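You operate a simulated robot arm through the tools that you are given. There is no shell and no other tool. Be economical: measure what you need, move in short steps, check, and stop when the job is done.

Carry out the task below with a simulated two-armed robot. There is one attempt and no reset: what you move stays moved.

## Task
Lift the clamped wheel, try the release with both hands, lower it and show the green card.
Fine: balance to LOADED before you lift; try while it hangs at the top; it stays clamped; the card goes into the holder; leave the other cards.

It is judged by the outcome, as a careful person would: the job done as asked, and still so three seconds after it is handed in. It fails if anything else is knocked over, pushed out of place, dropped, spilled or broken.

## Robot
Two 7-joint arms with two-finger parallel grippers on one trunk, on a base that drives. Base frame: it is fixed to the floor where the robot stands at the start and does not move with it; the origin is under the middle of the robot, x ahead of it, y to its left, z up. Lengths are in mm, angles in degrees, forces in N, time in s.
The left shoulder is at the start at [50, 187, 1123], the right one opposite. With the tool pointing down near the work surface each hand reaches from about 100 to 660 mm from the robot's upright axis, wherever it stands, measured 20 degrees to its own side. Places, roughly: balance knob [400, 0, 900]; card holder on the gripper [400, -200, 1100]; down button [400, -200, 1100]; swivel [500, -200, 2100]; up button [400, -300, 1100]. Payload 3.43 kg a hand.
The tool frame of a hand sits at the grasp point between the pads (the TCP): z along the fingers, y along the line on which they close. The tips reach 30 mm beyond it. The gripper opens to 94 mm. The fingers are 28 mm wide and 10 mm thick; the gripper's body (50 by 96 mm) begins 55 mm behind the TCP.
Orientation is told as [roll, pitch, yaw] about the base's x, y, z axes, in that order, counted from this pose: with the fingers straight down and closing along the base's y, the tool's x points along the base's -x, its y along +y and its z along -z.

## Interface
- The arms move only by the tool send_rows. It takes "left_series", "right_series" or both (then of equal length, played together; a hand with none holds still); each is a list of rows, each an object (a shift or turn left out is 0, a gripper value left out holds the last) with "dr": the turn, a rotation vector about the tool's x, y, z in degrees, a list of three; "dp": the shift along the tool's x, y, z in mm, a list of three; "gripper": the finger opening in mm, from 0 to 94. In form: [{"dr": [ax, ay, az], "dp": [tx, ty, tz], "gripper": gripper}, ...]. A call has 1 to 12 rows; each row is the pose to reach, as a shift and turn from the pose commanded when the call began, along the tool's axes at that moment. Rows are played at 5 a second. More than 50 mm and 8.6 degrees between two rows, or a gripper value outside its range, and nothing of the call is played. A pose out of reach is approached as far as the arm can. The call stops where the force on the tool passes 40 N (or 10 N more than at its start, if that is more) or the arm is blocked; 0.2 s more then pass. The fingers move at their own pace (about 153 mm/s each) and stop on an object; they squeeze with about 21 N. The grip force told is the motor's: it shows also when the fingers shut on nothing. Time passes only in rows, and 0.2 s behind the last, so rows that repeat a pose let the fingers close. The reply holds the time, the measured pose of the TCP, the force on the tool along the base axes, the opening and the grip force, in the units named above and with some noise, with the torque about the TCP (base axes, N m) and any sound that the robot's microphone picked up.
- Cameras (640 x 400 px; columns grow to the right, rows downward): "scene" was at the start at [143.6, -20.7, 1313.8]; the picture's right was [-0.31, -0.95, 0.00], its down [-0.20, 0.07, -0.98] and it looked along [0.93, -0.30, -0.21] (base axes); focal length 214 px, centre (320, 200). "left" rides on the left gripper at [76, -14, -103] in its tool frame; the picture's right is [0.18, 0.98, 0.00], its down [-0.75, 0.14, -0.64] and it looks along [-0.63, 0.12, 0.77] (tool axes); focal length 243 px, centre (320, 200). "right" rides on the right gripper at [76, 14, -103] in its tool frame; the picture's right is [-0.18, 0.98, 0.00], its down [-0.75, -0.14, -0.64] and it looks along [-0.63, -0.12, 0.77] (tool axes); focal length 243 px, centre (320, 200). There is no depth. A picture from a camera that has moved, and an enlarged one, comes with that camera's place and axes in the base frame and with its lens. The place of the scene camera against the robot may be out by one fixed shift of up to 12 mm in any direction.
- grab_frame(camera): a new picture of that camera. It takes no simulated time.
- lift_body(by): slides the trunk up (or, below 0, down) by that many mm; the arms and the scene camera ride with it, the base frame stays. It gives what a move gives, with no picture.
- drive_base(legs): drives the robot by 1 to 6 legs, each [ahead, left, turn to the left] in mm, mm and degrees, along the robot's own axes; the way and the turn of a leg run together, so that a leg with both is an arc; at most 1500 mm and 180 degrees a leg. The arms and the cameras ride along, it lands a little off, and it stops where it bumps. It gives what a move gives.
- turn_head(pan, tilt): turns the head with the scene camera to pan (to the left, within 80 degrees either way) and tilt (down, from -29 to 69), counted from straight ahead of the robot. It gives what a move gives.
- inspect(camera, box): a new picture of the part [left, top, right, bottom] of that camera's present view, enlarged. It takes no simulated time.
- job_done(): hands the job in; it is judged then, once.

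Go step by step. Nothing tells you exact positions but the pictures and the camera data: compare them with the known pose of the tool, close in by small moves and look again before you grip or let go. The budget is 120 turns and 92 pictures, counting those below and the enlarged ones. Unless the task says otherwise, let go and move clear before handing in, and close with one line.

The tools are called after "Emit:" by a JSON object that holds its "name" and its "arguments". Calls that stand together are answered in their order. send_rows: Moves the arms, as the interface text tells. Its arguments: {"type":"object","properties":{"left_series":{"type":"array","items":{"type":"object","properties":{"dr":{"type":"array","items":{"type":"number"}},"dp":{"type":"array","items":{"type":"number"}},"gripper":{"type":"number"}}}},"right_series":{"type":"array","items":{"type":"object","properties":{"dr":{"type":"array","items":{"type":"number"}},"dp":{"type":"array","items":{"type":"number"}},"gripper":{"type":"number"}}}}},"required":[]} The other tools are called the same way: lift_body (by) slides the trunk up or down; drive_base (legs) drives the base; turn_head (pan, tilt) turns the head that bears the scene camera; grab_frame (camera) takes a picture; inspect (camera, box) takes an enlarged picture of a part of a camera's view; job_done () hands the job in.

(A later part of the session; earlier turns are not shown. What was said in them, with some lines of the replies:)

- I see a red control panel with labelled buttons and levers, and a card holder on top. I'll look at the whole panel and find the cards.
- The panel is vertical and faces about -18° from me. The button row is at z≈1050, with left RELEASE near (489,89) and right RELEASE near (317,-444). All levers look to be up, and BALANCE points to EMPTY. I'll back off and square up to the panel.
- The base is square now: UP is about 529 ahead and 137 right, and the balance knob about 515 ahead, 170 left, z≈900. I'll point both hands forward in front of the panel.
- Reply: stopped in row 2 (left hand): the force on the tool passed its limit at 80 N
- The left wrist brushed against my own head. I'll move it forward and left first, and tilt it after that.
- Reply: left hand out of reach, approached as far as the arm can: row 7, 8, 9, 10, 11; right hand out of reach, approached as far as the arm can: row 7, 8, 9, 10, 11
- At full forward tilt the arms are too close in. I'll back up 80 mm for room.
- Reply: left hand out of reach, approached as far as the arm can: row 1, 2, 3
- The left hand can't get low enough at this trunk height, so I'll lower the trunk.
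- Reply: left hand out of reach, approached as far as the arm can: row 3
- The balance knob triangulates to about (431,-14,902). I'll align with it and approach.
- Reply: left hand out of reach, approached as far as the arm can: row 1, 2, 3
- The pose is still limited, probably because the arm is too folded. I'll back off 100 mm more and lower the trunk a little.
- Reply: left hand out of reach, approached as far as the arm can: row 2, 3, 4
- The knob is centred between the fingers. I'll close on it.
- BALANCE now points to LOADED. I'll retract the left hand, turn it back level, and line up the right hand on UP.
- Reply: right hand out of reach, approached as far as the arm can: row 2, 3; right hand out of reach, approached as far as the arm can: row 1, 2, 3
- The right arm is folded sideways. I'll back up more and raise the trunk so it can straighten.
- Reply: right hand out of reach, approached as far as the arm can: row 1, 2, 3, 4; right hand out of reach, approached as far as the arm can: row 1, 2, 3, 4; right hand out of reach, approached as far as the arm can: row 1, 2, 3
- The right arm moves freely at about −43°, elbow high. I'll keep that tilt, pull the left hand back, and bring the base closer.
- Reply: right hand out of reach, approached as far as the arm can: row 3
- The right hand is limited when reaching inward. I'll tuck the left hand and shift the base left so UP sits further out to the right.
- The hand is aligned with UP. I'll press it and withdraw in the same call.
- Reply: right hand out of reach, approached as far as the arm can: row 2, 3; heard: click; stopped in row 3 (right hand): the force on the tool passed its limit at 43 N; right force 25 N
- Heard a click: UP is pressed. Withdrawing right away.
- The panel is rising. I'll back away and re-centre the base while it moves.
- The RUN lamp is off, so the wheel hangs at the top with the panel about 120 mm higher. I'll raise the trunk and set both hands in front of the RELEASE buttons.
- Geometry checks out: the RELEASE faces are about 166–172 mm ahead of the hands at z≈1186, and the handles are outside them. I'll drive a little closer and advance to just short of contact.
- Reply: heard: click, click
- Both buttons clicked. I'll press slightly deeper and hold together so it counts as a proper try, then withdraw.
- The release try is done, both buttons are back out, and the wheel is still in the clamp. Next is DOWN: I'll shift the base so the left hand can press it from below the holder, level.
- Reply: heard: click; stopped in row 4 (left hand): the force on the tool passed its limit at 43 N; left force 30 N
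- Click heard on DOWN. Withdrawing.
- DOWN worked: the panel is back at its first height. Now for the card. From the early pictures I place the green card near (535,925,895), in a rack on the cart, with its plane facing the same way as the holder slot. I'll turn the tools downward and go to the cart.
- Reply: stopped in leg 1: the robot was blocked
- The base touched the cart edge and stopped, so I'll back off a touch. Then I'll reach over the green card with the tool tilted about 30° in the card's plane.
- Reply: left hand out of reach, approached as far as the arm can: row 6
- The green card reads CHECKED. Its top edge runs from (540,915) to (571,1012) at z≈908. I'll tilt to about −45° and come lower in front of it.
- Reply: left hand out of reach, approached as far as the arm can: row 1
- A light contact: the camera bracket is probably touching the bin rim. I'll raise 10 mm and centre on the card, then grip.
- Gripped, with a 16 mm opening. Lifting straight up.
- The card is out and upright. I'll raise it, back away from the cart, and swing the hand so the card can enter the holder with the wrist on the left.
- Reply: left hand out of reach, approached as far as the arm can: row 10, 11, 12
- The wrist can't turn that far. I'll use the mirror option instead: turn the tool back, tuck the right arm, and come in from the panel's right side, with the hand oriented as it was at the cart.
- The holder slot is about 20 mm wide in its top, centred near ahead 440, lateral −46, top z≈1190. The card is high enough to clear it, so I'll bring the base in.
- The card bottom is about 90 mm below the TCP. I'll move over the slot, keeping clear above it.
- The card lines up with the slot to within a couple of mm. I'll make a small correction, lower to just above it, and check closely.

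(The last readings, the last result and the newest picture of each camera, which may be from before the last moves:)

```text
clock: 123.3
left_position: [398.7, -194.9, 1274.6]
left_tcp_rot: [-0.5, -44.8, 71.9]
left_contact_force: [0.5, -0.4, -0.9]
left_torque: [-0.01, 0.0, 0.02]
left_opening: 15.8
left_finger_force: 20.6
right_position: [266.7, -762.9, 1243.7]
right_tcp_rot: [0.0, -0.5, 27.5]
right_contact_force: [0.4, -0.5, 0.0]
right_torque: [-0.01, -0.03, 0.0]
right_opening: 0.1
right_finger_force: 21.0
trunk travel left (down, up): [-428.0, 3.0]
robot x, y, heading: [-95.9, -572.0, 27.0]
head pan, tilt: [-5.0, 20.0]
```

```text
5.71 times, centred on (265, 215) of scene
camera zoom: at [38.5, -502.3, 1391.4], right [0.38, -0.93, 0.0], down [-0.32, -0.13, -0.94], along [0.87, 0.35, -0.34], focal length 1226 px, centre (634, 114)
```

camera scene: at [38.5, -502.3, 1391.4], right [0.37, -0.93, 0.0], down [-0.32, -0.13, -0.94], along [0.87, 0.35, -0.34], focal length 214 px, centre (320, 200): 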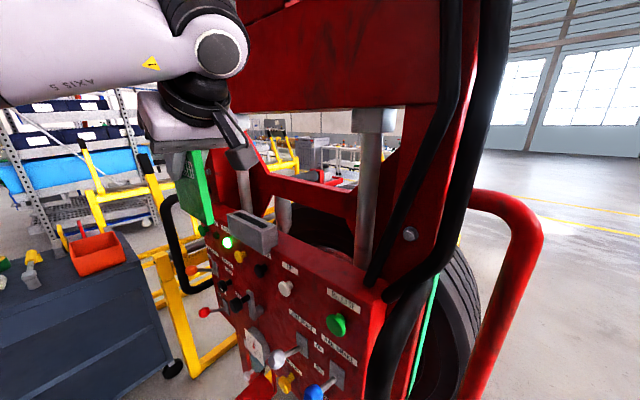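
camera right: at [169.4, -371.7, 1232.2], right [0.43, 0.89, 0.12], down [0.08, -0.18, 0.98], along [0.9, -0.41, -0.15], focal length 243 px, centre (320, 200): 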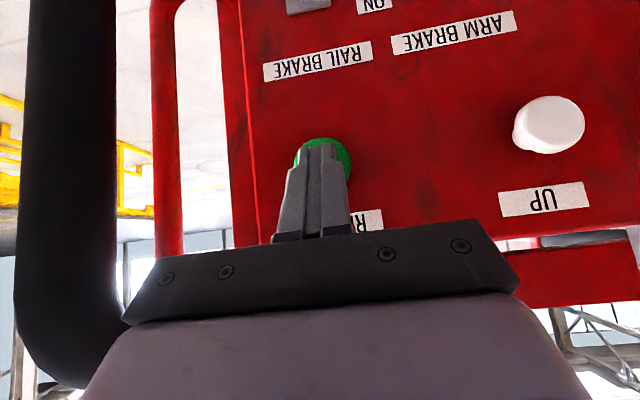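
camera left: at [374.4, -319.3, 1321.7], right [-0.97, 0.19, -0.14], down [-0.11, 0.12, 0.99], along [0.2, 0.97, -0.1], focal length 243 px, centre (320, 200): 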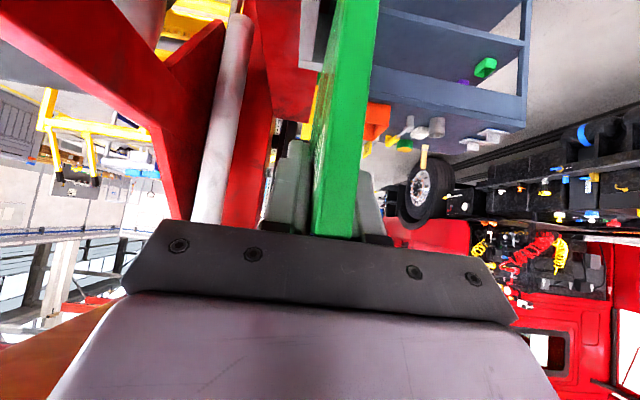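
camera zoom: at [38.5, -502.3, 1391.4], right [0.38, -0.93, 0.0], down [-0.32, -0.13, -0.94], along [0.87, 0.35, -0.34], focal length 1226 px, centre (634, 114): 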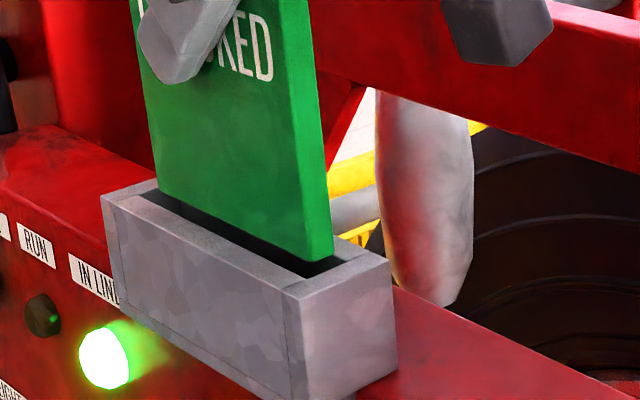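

Emit:
{"name": "send_rows", "arguments": {"left_series": [{"dp": [2, 0, 2]}, {"dp": [4.2, 0.5, 4.2]}, {"dp": [5.6, 1, 5.6]}]}}

Emit:
{"name": "inspect", "arguments": {"camera": "scene", "box": [230, 180, 300, 250]}}

```text
clock: 124.1
left_position: [397.2, -193.8, 1268.0]
left_tcp_rot: [-0.6, -44.8, 71.9]
left_contact_force: [-0.7, 0.0, -0.2]
left_torque: [-0.01, 0.01, -0.01]
left_opening: 16.1
left_finger_force: 21.5
right_position: [265.9, -762.3, 1243.4]
right_tcp_rot: [0.0, -0.6, 27.4]
right_contact_force: [-0.3, -1.2, 0.0]
right_torque: [0.0, 0.0, 0.0]
right_opening: 0.0
right_finger_force: 20.6
trunk travel left (down, up): [-428.0, 3.0]
robot x, y, heading: [-97.0, -572.1, 27.1]
head pan, tilt: [-5.0, 20.0]
```

```text
5.71 times, centred on (265, 215) of scene
camera zoom: at [38.5, -502.2, 1391.4], right [0.38, -0.93, 0.0], down [-0.32, -0.13, -0.94], along [0.87, 0.35, -0.34], focal length 1226 px, centre (634, 114)
```

zoom: 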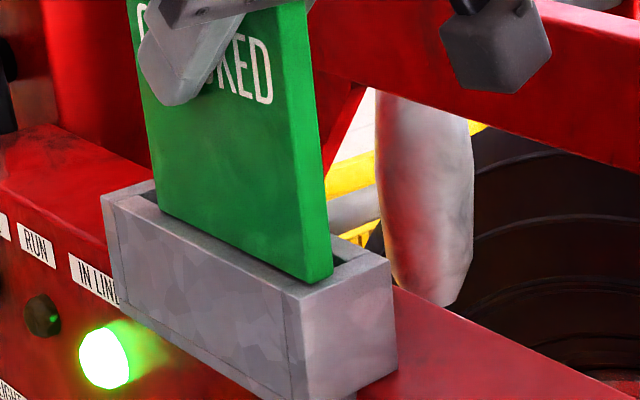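

The card sits slightly too far forward and left over the rim, with no contact. I'll shift it back about 6 mm and right about 7 mm, then look again.

Emit:
{"name": "send_rows", "arguments": {"left_series": [{"dp": [2.5, -3, -2.5]}, {"dp": [5, -5.5, -5]}, {"dp": [5, -5.5, -5]}]}}

Emit:
{"name": "inspect", "arguments": {"camera": "scene", "box": [230, 180, 300, 250]}}

```text
clock: 124.9
left_position: [400.6, -203.6, 1267.2]
left_tcp_rot: [-0.7, -45.0, 71.8]
left_contact_force: [-0.6, -0.3, -1.7]
left_torque: [0.0, 0.01, -0.02]
left_opening: 15.8
left_finger_force: 21.6
right_position: [267.1, -761.0, 1243.5]
right_tcp_rot: [0.0, -0.5, 27.6]
right_contact_force: [0.4, -0.2, 0.0]
right_torque: [0.0, 0.0, -0.03]
right_opening: 0.0
right_finger_force: 21.4
trunk travel left (down, up): [-428.0, 3.0]
robot x, y, heading: [-97.0, -567.8, 27.0]
head pan, tilt: [-5.0, 20.0]
```

```text
5.71 times, centred on (265, 215) of scene
camera zoom: at [38.4, -502.1, 1391.4], right [0.38, -0.93, 0.0], down [-0.32, -0.13, -0.94], along [0.87, 0.35, -0.34], focal length 1226 px, centre (634, 114)
```

zoom: 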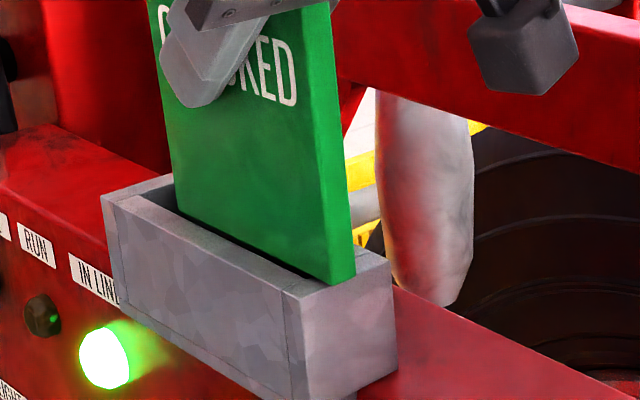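

I had the left-right sign reversed in that picture: image left is panel left. Shifting the card about 16 mm to the panel's left.

Emit:
{"name": "send_rows", "arguments": {"left_series": [{"dp": [-5.6, 0, 5.6]}, {"dp": [-11.3, -1, 11.3]}, {"dp": [-11.3, -1, 11.3]}]}}

Emit:
{"name": "inspect", "arguments": {"camera": "scene", "box": [230, 180, 300, 250]}}

```text
clock: 125.7
left_position: [407.1, -188.5, 1267.2]
left_tcp_rot: [-0.6, -45.0, 71.9]
left_contact_force: [0.3, 0.0, -0.5]
left_torque: [-0.01, 0.02, 0.02]
left_opening: 15.8
left_finger_force: 20.7
right_position: [266.7, -762.3, 1243.1]
right_tcp_rot: [0.0, -0.5, 27.4]
right_contact_force: [1.0, -0.1, -0.6]
right_torque: [0.03, -0.01, -0.01]
right_opening: 0.2
right_finger_force: 20.7
trunk travel left (down, up): [-428.0, 3.0]
robot x, y, heading: [-93.4, -567.8, 26.9]
head pan, tilt: [-5.0, 20.0]
```

```text
5.71 times, centred on (265, 215) of scene
camera zoom: at [38.4, -502.2, 1391.4], right [0.38, -0.93, 0.0], down [-0.32, -0.13, -0.94], along [0.87, 0.35, -0.34], focal length 1226 px, centre (634, 114)
```

zoom: 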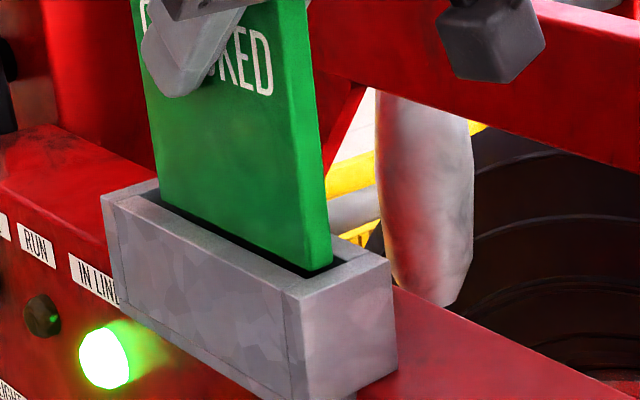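

Very close now. I'll add a small left shift while lowering gently, watching the force.

Emit:
{"name": "send_rows", "arguments": {"left_series": [{"dp": [-2.8, -1, 2.8]}, {"dp": [-1.4, -1, 4.2]}, {"dp": [0, -1, 5.6]}, {"dp": [2.2, -1, 7.8]}, {"dp": [2.2, -1, 7.8]}]}}

Emit:
{"name": "inspect", "arguments": {"camera": "scene", "box": [230, 180, 300, 250]}}

```text
clock: 126.9
left_position: [409.3, -186.1, 1261.9]
left_tcp_rot: [-0.6, -44.9, 71.8]
left_contact_force: [-0.2, -0.4, -0.6]
left_torque: [0.02, 0.01, 0.01]
left_opening: 15.7
left_finger_force: 21.1
right_position: [265.3, -761.0, 1243.4]
right_tcp_rot: [0.1, -0.4, 27.5]
right_contact_force: [0.5, -1.0, 0.4]
right_torque: [0.05, 0.0, 0.03]
right_opening: 0.3
right_finger_force: 20.5
trunk travel left (down, up): [-428.0, 3.0]
robot x, y, heading: [-95.9, -570.8, 27.1]
head pan, tilt: [-5.0, 20.0]
```

```text
5.71 times, centred on (265, 215) of scene
camera zoom: at [38.5, -502.2, 1391.4], right [0.38, -0.93, 0.0], down [-0.32, -0.13, -0.94], along [0.87, 0.35, -0.34], focal length 1226 px, centre (634, 114)
```

zoom: 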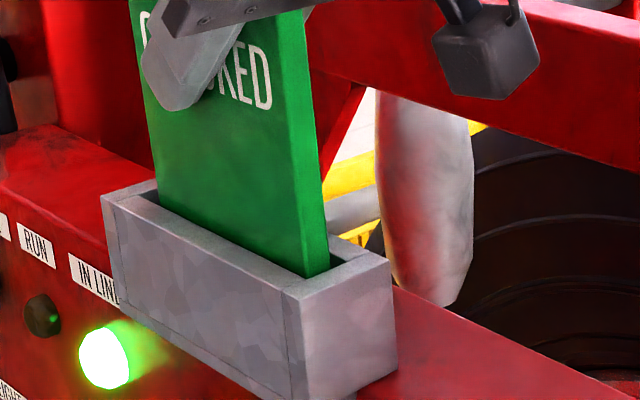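

Emit:
{"name": "send_rows", "arguments": {"left_series": [{"dp": [0, -3, 0]}, {"dp": [1.4, -3, 1.4]}, {"dp": [2.8, -3, 2.8]}, {"dp": [4.2, -3, 4.2]}, {"dp": [5.6, -3, 5.6]}, {"dp": [5.6, -3, 5.6]}]}}

```text
clock: 128.3
left_position: [411.9, -185.8, 1252.3]
left_tcp_rot: [-0.6, -44.9, 71.9]
left_contact_force: [-0.1, 1.3, -1.4]
left_torque: [0.05, 0.04, 0.0]
left_opening: 16.1
left_finger_force: 21.2
right_position: [267.5, -761.5, 1242.8]
right_tcp_rot: [-0.1, -0.4, 27.5]
right_contact_force: [0.3, 0.1, 0.1]
right_torque: [-0.03, -0.03, 0.01]
right_opening: 0.2
right_finger_force: 21.2
trunk travel left (down, up): [-428.0, 3.0]
robot x, y, heading: [-96.8, -574.1, 26.9]
head pan, tilt: [-5.0, 20.0]
```

Emit:
{"name": "send_rows", "arguments": {"left_series": [{"dp": [1.4, 0, 1.4]}, {"dp": [2.8, 0, 2.8]}, {"dp": [4.2, 0, 4.2]}, {"dp": [5.6, 0, 5.6]}, {"dp": [5.6, 0, 5.6]}]}}

Emit:
{"name": "inspect", "arguments": {"camera": "scene", "box": [230, 180, 300, 250]}}

```text
clock: 129.5
left_position: [411.9, -185.3, 1244.7]
left_tcp_rot: [-0.6, -44.9, 71.9]
left_contact_force: [-0.4, 0.0, -0.4]
left_torque: [-0.01, 0.01, -0.02]
left_opening: 16.0
left_finger_force: 20.6
right_position: [266.2, -762.1, 1242.6]
right_tcp_rot: [0.1, -0.5, 27.5]
right_contact_force: [0.9, 0.5, 0.3]
right_torque: [-0.01, -0.01, -0.01]
right_opening: 0.0
right_finger_force: 20.4
trunk travel left (down, up): [-428.0, 3.0]
robot x, y, heading: [-95.3, -572.5, 26.8]
head pan, tilt: [-5.0, 20.0]
```

```text
5.71 times, centred on (265, 215) of scene
camera zoom: at [38.4, -502.2, 1391.4], right [0.38, -0.93, 0.0], down [-0.32, -0.13, -0.94], along [0.87, 0.35, -0.34], focal length 1226 px, centre (634, 114)
```

zoom: 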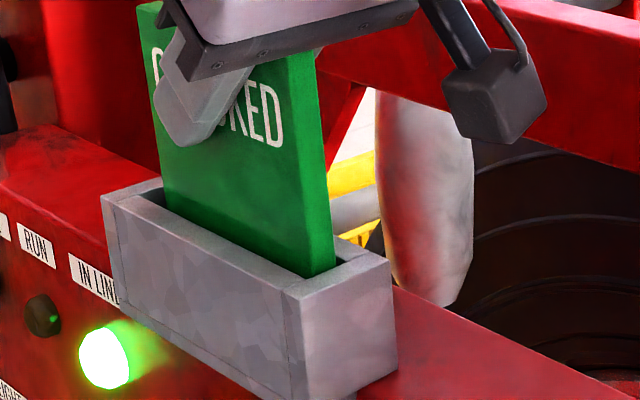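

The card is in the slot: the rim now hides its bottom edge. I'll keep lowering gently until it seats.

Emit:
{"name": "send_rows", "arguments": {"left_series": [{"dp": [2.1, 0, 2.1]}, {"dp": [4.2, 0, 4.2]}, {"dp": [6.4, 0, 6.4]}, {"dp": [8.5, 0, 8.5]}, {"dp": [8.5, 0, 8.5]}]}}

```text
clock: 130.7
left_position: [410.7, -185.5, 1233.1]
left_tcp_rot: [-0.6, -45.0, 71.8]
left_contact_force: [0.1, 0.6, -0.9]
left_torque: [0.01, 0.03, 0.04]
left_opening: 15.6
left_finger_force: 21.1
right_position: [265.5, -761.7, 1243.2]
right_tcp_rot: [0.0, -0.4, 27.5]
right_contact_force: [0.7, 0.2, 0.6]
right_torque: [0.01, 0.0, 0.0]
right_opening: 0.2
right_finger_force: 21.1
trunk travel left (down, up): [-428.0, 3.0]
robot x, y, heading: [-93.1, -573.5, 27.0]
head pan, tilt: [-5.0, 20.0]
```

Emit:
{"name": "send_rows", "arguments": {"left_series": [{"dp": [1.4, 0, 1.4]}, {"dp": [2.8, 0, 2.8]}, {"dp": [4.2, 0, 4.2]}, {"dp": [5.6, 0, 5.6]}, {"dp": [5.6, 0, 5.6]}]}}

```text
clock: 131.9
left_position: [412.1, -186.6, 1223.4]
left_tcp_rot: [-0.6, -45.0, 71.9]
left_contact_force: [-0.1, -0.8, -1.4]
left_torque: [0.01, -0.01, 0.0]
left_opening: 15.8
left_finger_force: 20.7
right_position: [266.5, -762.6, 1243.8]
right_tcp_rot: [0.0, -0.5, 27.5]
right_contact_force: [-0.2, 0.3, 0.0]
right_torque: [0.04, 0.0, 0.01]
right_opening: 0.0
right_finger_force: 20.5
trunk travel left (down, up): [-428.0, 3.0]
robot x, y, heading: [-98.6, -568.7, 27.1]
head pan, tilt: [-5.0, 20.0]
```

Emit:
{"name": "send_rows", "arguments": {"left_series": [{"dp": [1.4, 0, 1.4]}, {"dp": [2.8, 0, 2.8]}, {"dp": [4.2, 0, 4.2]}, {"dp": [5.6, 0, 5.6]}, {"dp": [5.6, 0, 5.6]}]}}

```text
clock: 133.1
left_position: [411.7, -184.9, 1218.0]
left_tcp_rot: [-0.7, -45.2, 71.9]
left_contact_force: [0.2, 0.7, 1.0]
left_torque: [0.09, -0.04, -0.05]
left_opening: 16.2
left_finger_force: 21.0
right_position: [266.8, -761.5, 1243.4]
right_tcp_rot: [0.0, -0.5, 27.5]
right_contact_force: [0.9, -0.7, 0.0]
right_torque: [0.0, 0.0, 0.01]
right_opening: 0.0
right_finger_force: 21.1
trunk travel left (down, up): [-428.0, 3.0]
robot x, y, heading: [-95.2, -574.8, 26.8]
head pan, tilt: [-5.0, 20.0]
```

Emit:
{"name": "send_rows", "arguments": {"left_series": [{"dp": [1.4, 0, 1.4]}, {"dp": [2.1, 0, 2.1]}, {"dp": [2.8, 0, 2.8]}, {"dp": [2.8, 0, 2.8]}]}}

```text
clock: 134.1
left_position: [410.6, -187.2, 1216.5]
left_tcp_rot: [-1.1, -45.1, 72.3]
left_contact_force: [2.6, 0.8, 18.6]
left_torque: [-0.1, -0.03, -0.09]
left_opening: 16.1
left_finger_force: 21.0
right_position: [265.1, -762.7, 1243.4]
right_tcp_rot: [0.0, -0.7, 27.6]
right_contact_force: [-0.3, 0.0, 0.3]
right_torque: [-0.02, 0.01, 0.02]
right_opening: 0.0
right_finger_force: 20.9
trunk travel left (down, up): [-428.0, 3.0]
robot x, y, heading: [-95.1, -567.1, 26.9]
head pan, tilt: [-5.0, 20.0]
```

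It's seated on the holder floor. I'll ease the load, open, and withdraw along the finger direction.

Emit:
{"name": "send_rows", "arguments": {"left_series": [{"dp": [-1.8, 0, -1.8]}, {"dp": [-1.8, 0, -1.8], "gripper": 36}, {"dp": [-1.8, 0, -1.8], "gripper": 36}, {"dp": [-1.8, 0, -20], "gripper": 36}, {"dp": [-1.8, 0, -50]}, {"dp": [-1.8, 0, -90]}, {"dp": [-20, 0, -120]}, {"dp": [-45, 0, -145]}]}}

```text
clock: 135.9
left_position: [386.4, -251.3, 1347.6]
left_tcp_rot: [-0.7, -44.6, 72.3]
left_contact_force: [-0.2, 0.3, -0.7]
left_torque: [0.03, -0.02, 0.02]
left_opening: 36.2
left_finger_force: 0.0
right_position: [266.2, -762.5, 1243.0]
right_tcp_rot: [0.1, -0.6, 27.5]
right_contact_force: [-0.4, -1.6, 0.6]
right_torque: [0.0, -0.03, 0.01]
right_opening: 0.0
right_finger_force: 20.9
trunk travel left (down, up): [-428.0, 3.0]
robot x, y, heading: [-95.3, -574.0, 26.8]
head pan, tilt: [-5.0, 20.0]
```

Clear of the card. I'll back the base out the way it came and check with the last picture.

Emit:
{"name": "drive_base", "arguments": {"legs": [[-180, 180, 0]]}}

Emit:
{"name": "turn_head", "arguments": {"pan": -35, "tilt": 25}}

Emit:
{"name": "inspect", "arguments": {"camera": "scene", "box": [60, 60, 380, 340]}}

```text
clock: 138.1
left_position: [146.6, -174.1, 1348.0]
left_tcp_rot: [-0.8, -44.7, 72.3]
left_contact_force: [-0.8, -0.4, -0.3]
left_torque: [0.03, 0.03, -0.05]
left_opening: 35.8
left_finger_force: 0.0
right_position: [24.9, -685.1, 1243.4]
right_tcp_rot: [0.0, -0.6, 27.5]
right_contact_force: [0.1, 0.4, -0.2]
right_torque: [0.0, 0.02, 0.0]
right_opening: 0.2
right_finger_force: 21.2
trunk travel left (down, up): [-428.0, 3.0]
robot x, y, heading: [-339.8, -493.5, 27.0]
head pan, tilt: [-5.0, 20.0]
```

```text
clock: 139.1
left_position: [148.0, -172.0, 1347.0]
left_tcp_rot: [-0.7, -44.7, 72.4]
left_contact_force: [0.6, 0.3, 0.2]
left_torque: [-0.01, 0.01, -0.01]
left_opening: 35.7
left_finger_force: 0.1
right_position: [25.6, -683.7, 1242.6]
right_tcp_rot: [0.0, -0.4, 27.4]
right_contact_force: [0.7, -0.6, 1.1]
right_torque: [-0.01, 0.01, 0.01]
right_opening: 0.0
right_finger_force: 20.7
trunk travel left (down, up): [-428.0, 3.0]
robot x, y, heading: [-335.1, -489.4, 27.0]
head pan, tilt: [-35.0, 25.0]
```

```text
1.43 times, centred on (220, 200) of scene
camera zoom: at [-197.6, -472.0, 1383.3], right [-0.14, -0.99, 0.0], down [-0.42, 0.06, -0.91], along [0.9, -0.13, -0.42], focal length 306 px, centre (463, 200)
```

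zoom: 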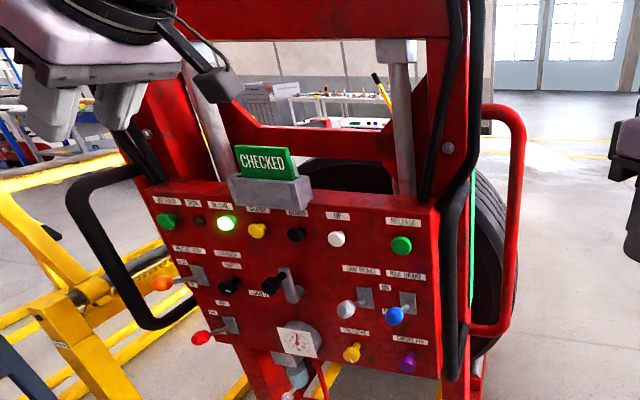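

The last picture shows the CHECKED card upright in the holder, the panel lowered, RUN off and both hands clear. Handing in.

Emit:
{"name": "job_done", "arguments": {}}

```text
The job is handed in.
```

The job is handed in. I set BALANCE to LOADED and lifted the wheel, then pressed both RELEASE buttons together at the top, and the wheel stayed clamped. I lowered it again and put the green CHECKED card in the holder, leaving the red and yellow cards in the rack. The base touched the parts cart once and the wrist bracket touched its bin lightly; nothing looked moved.
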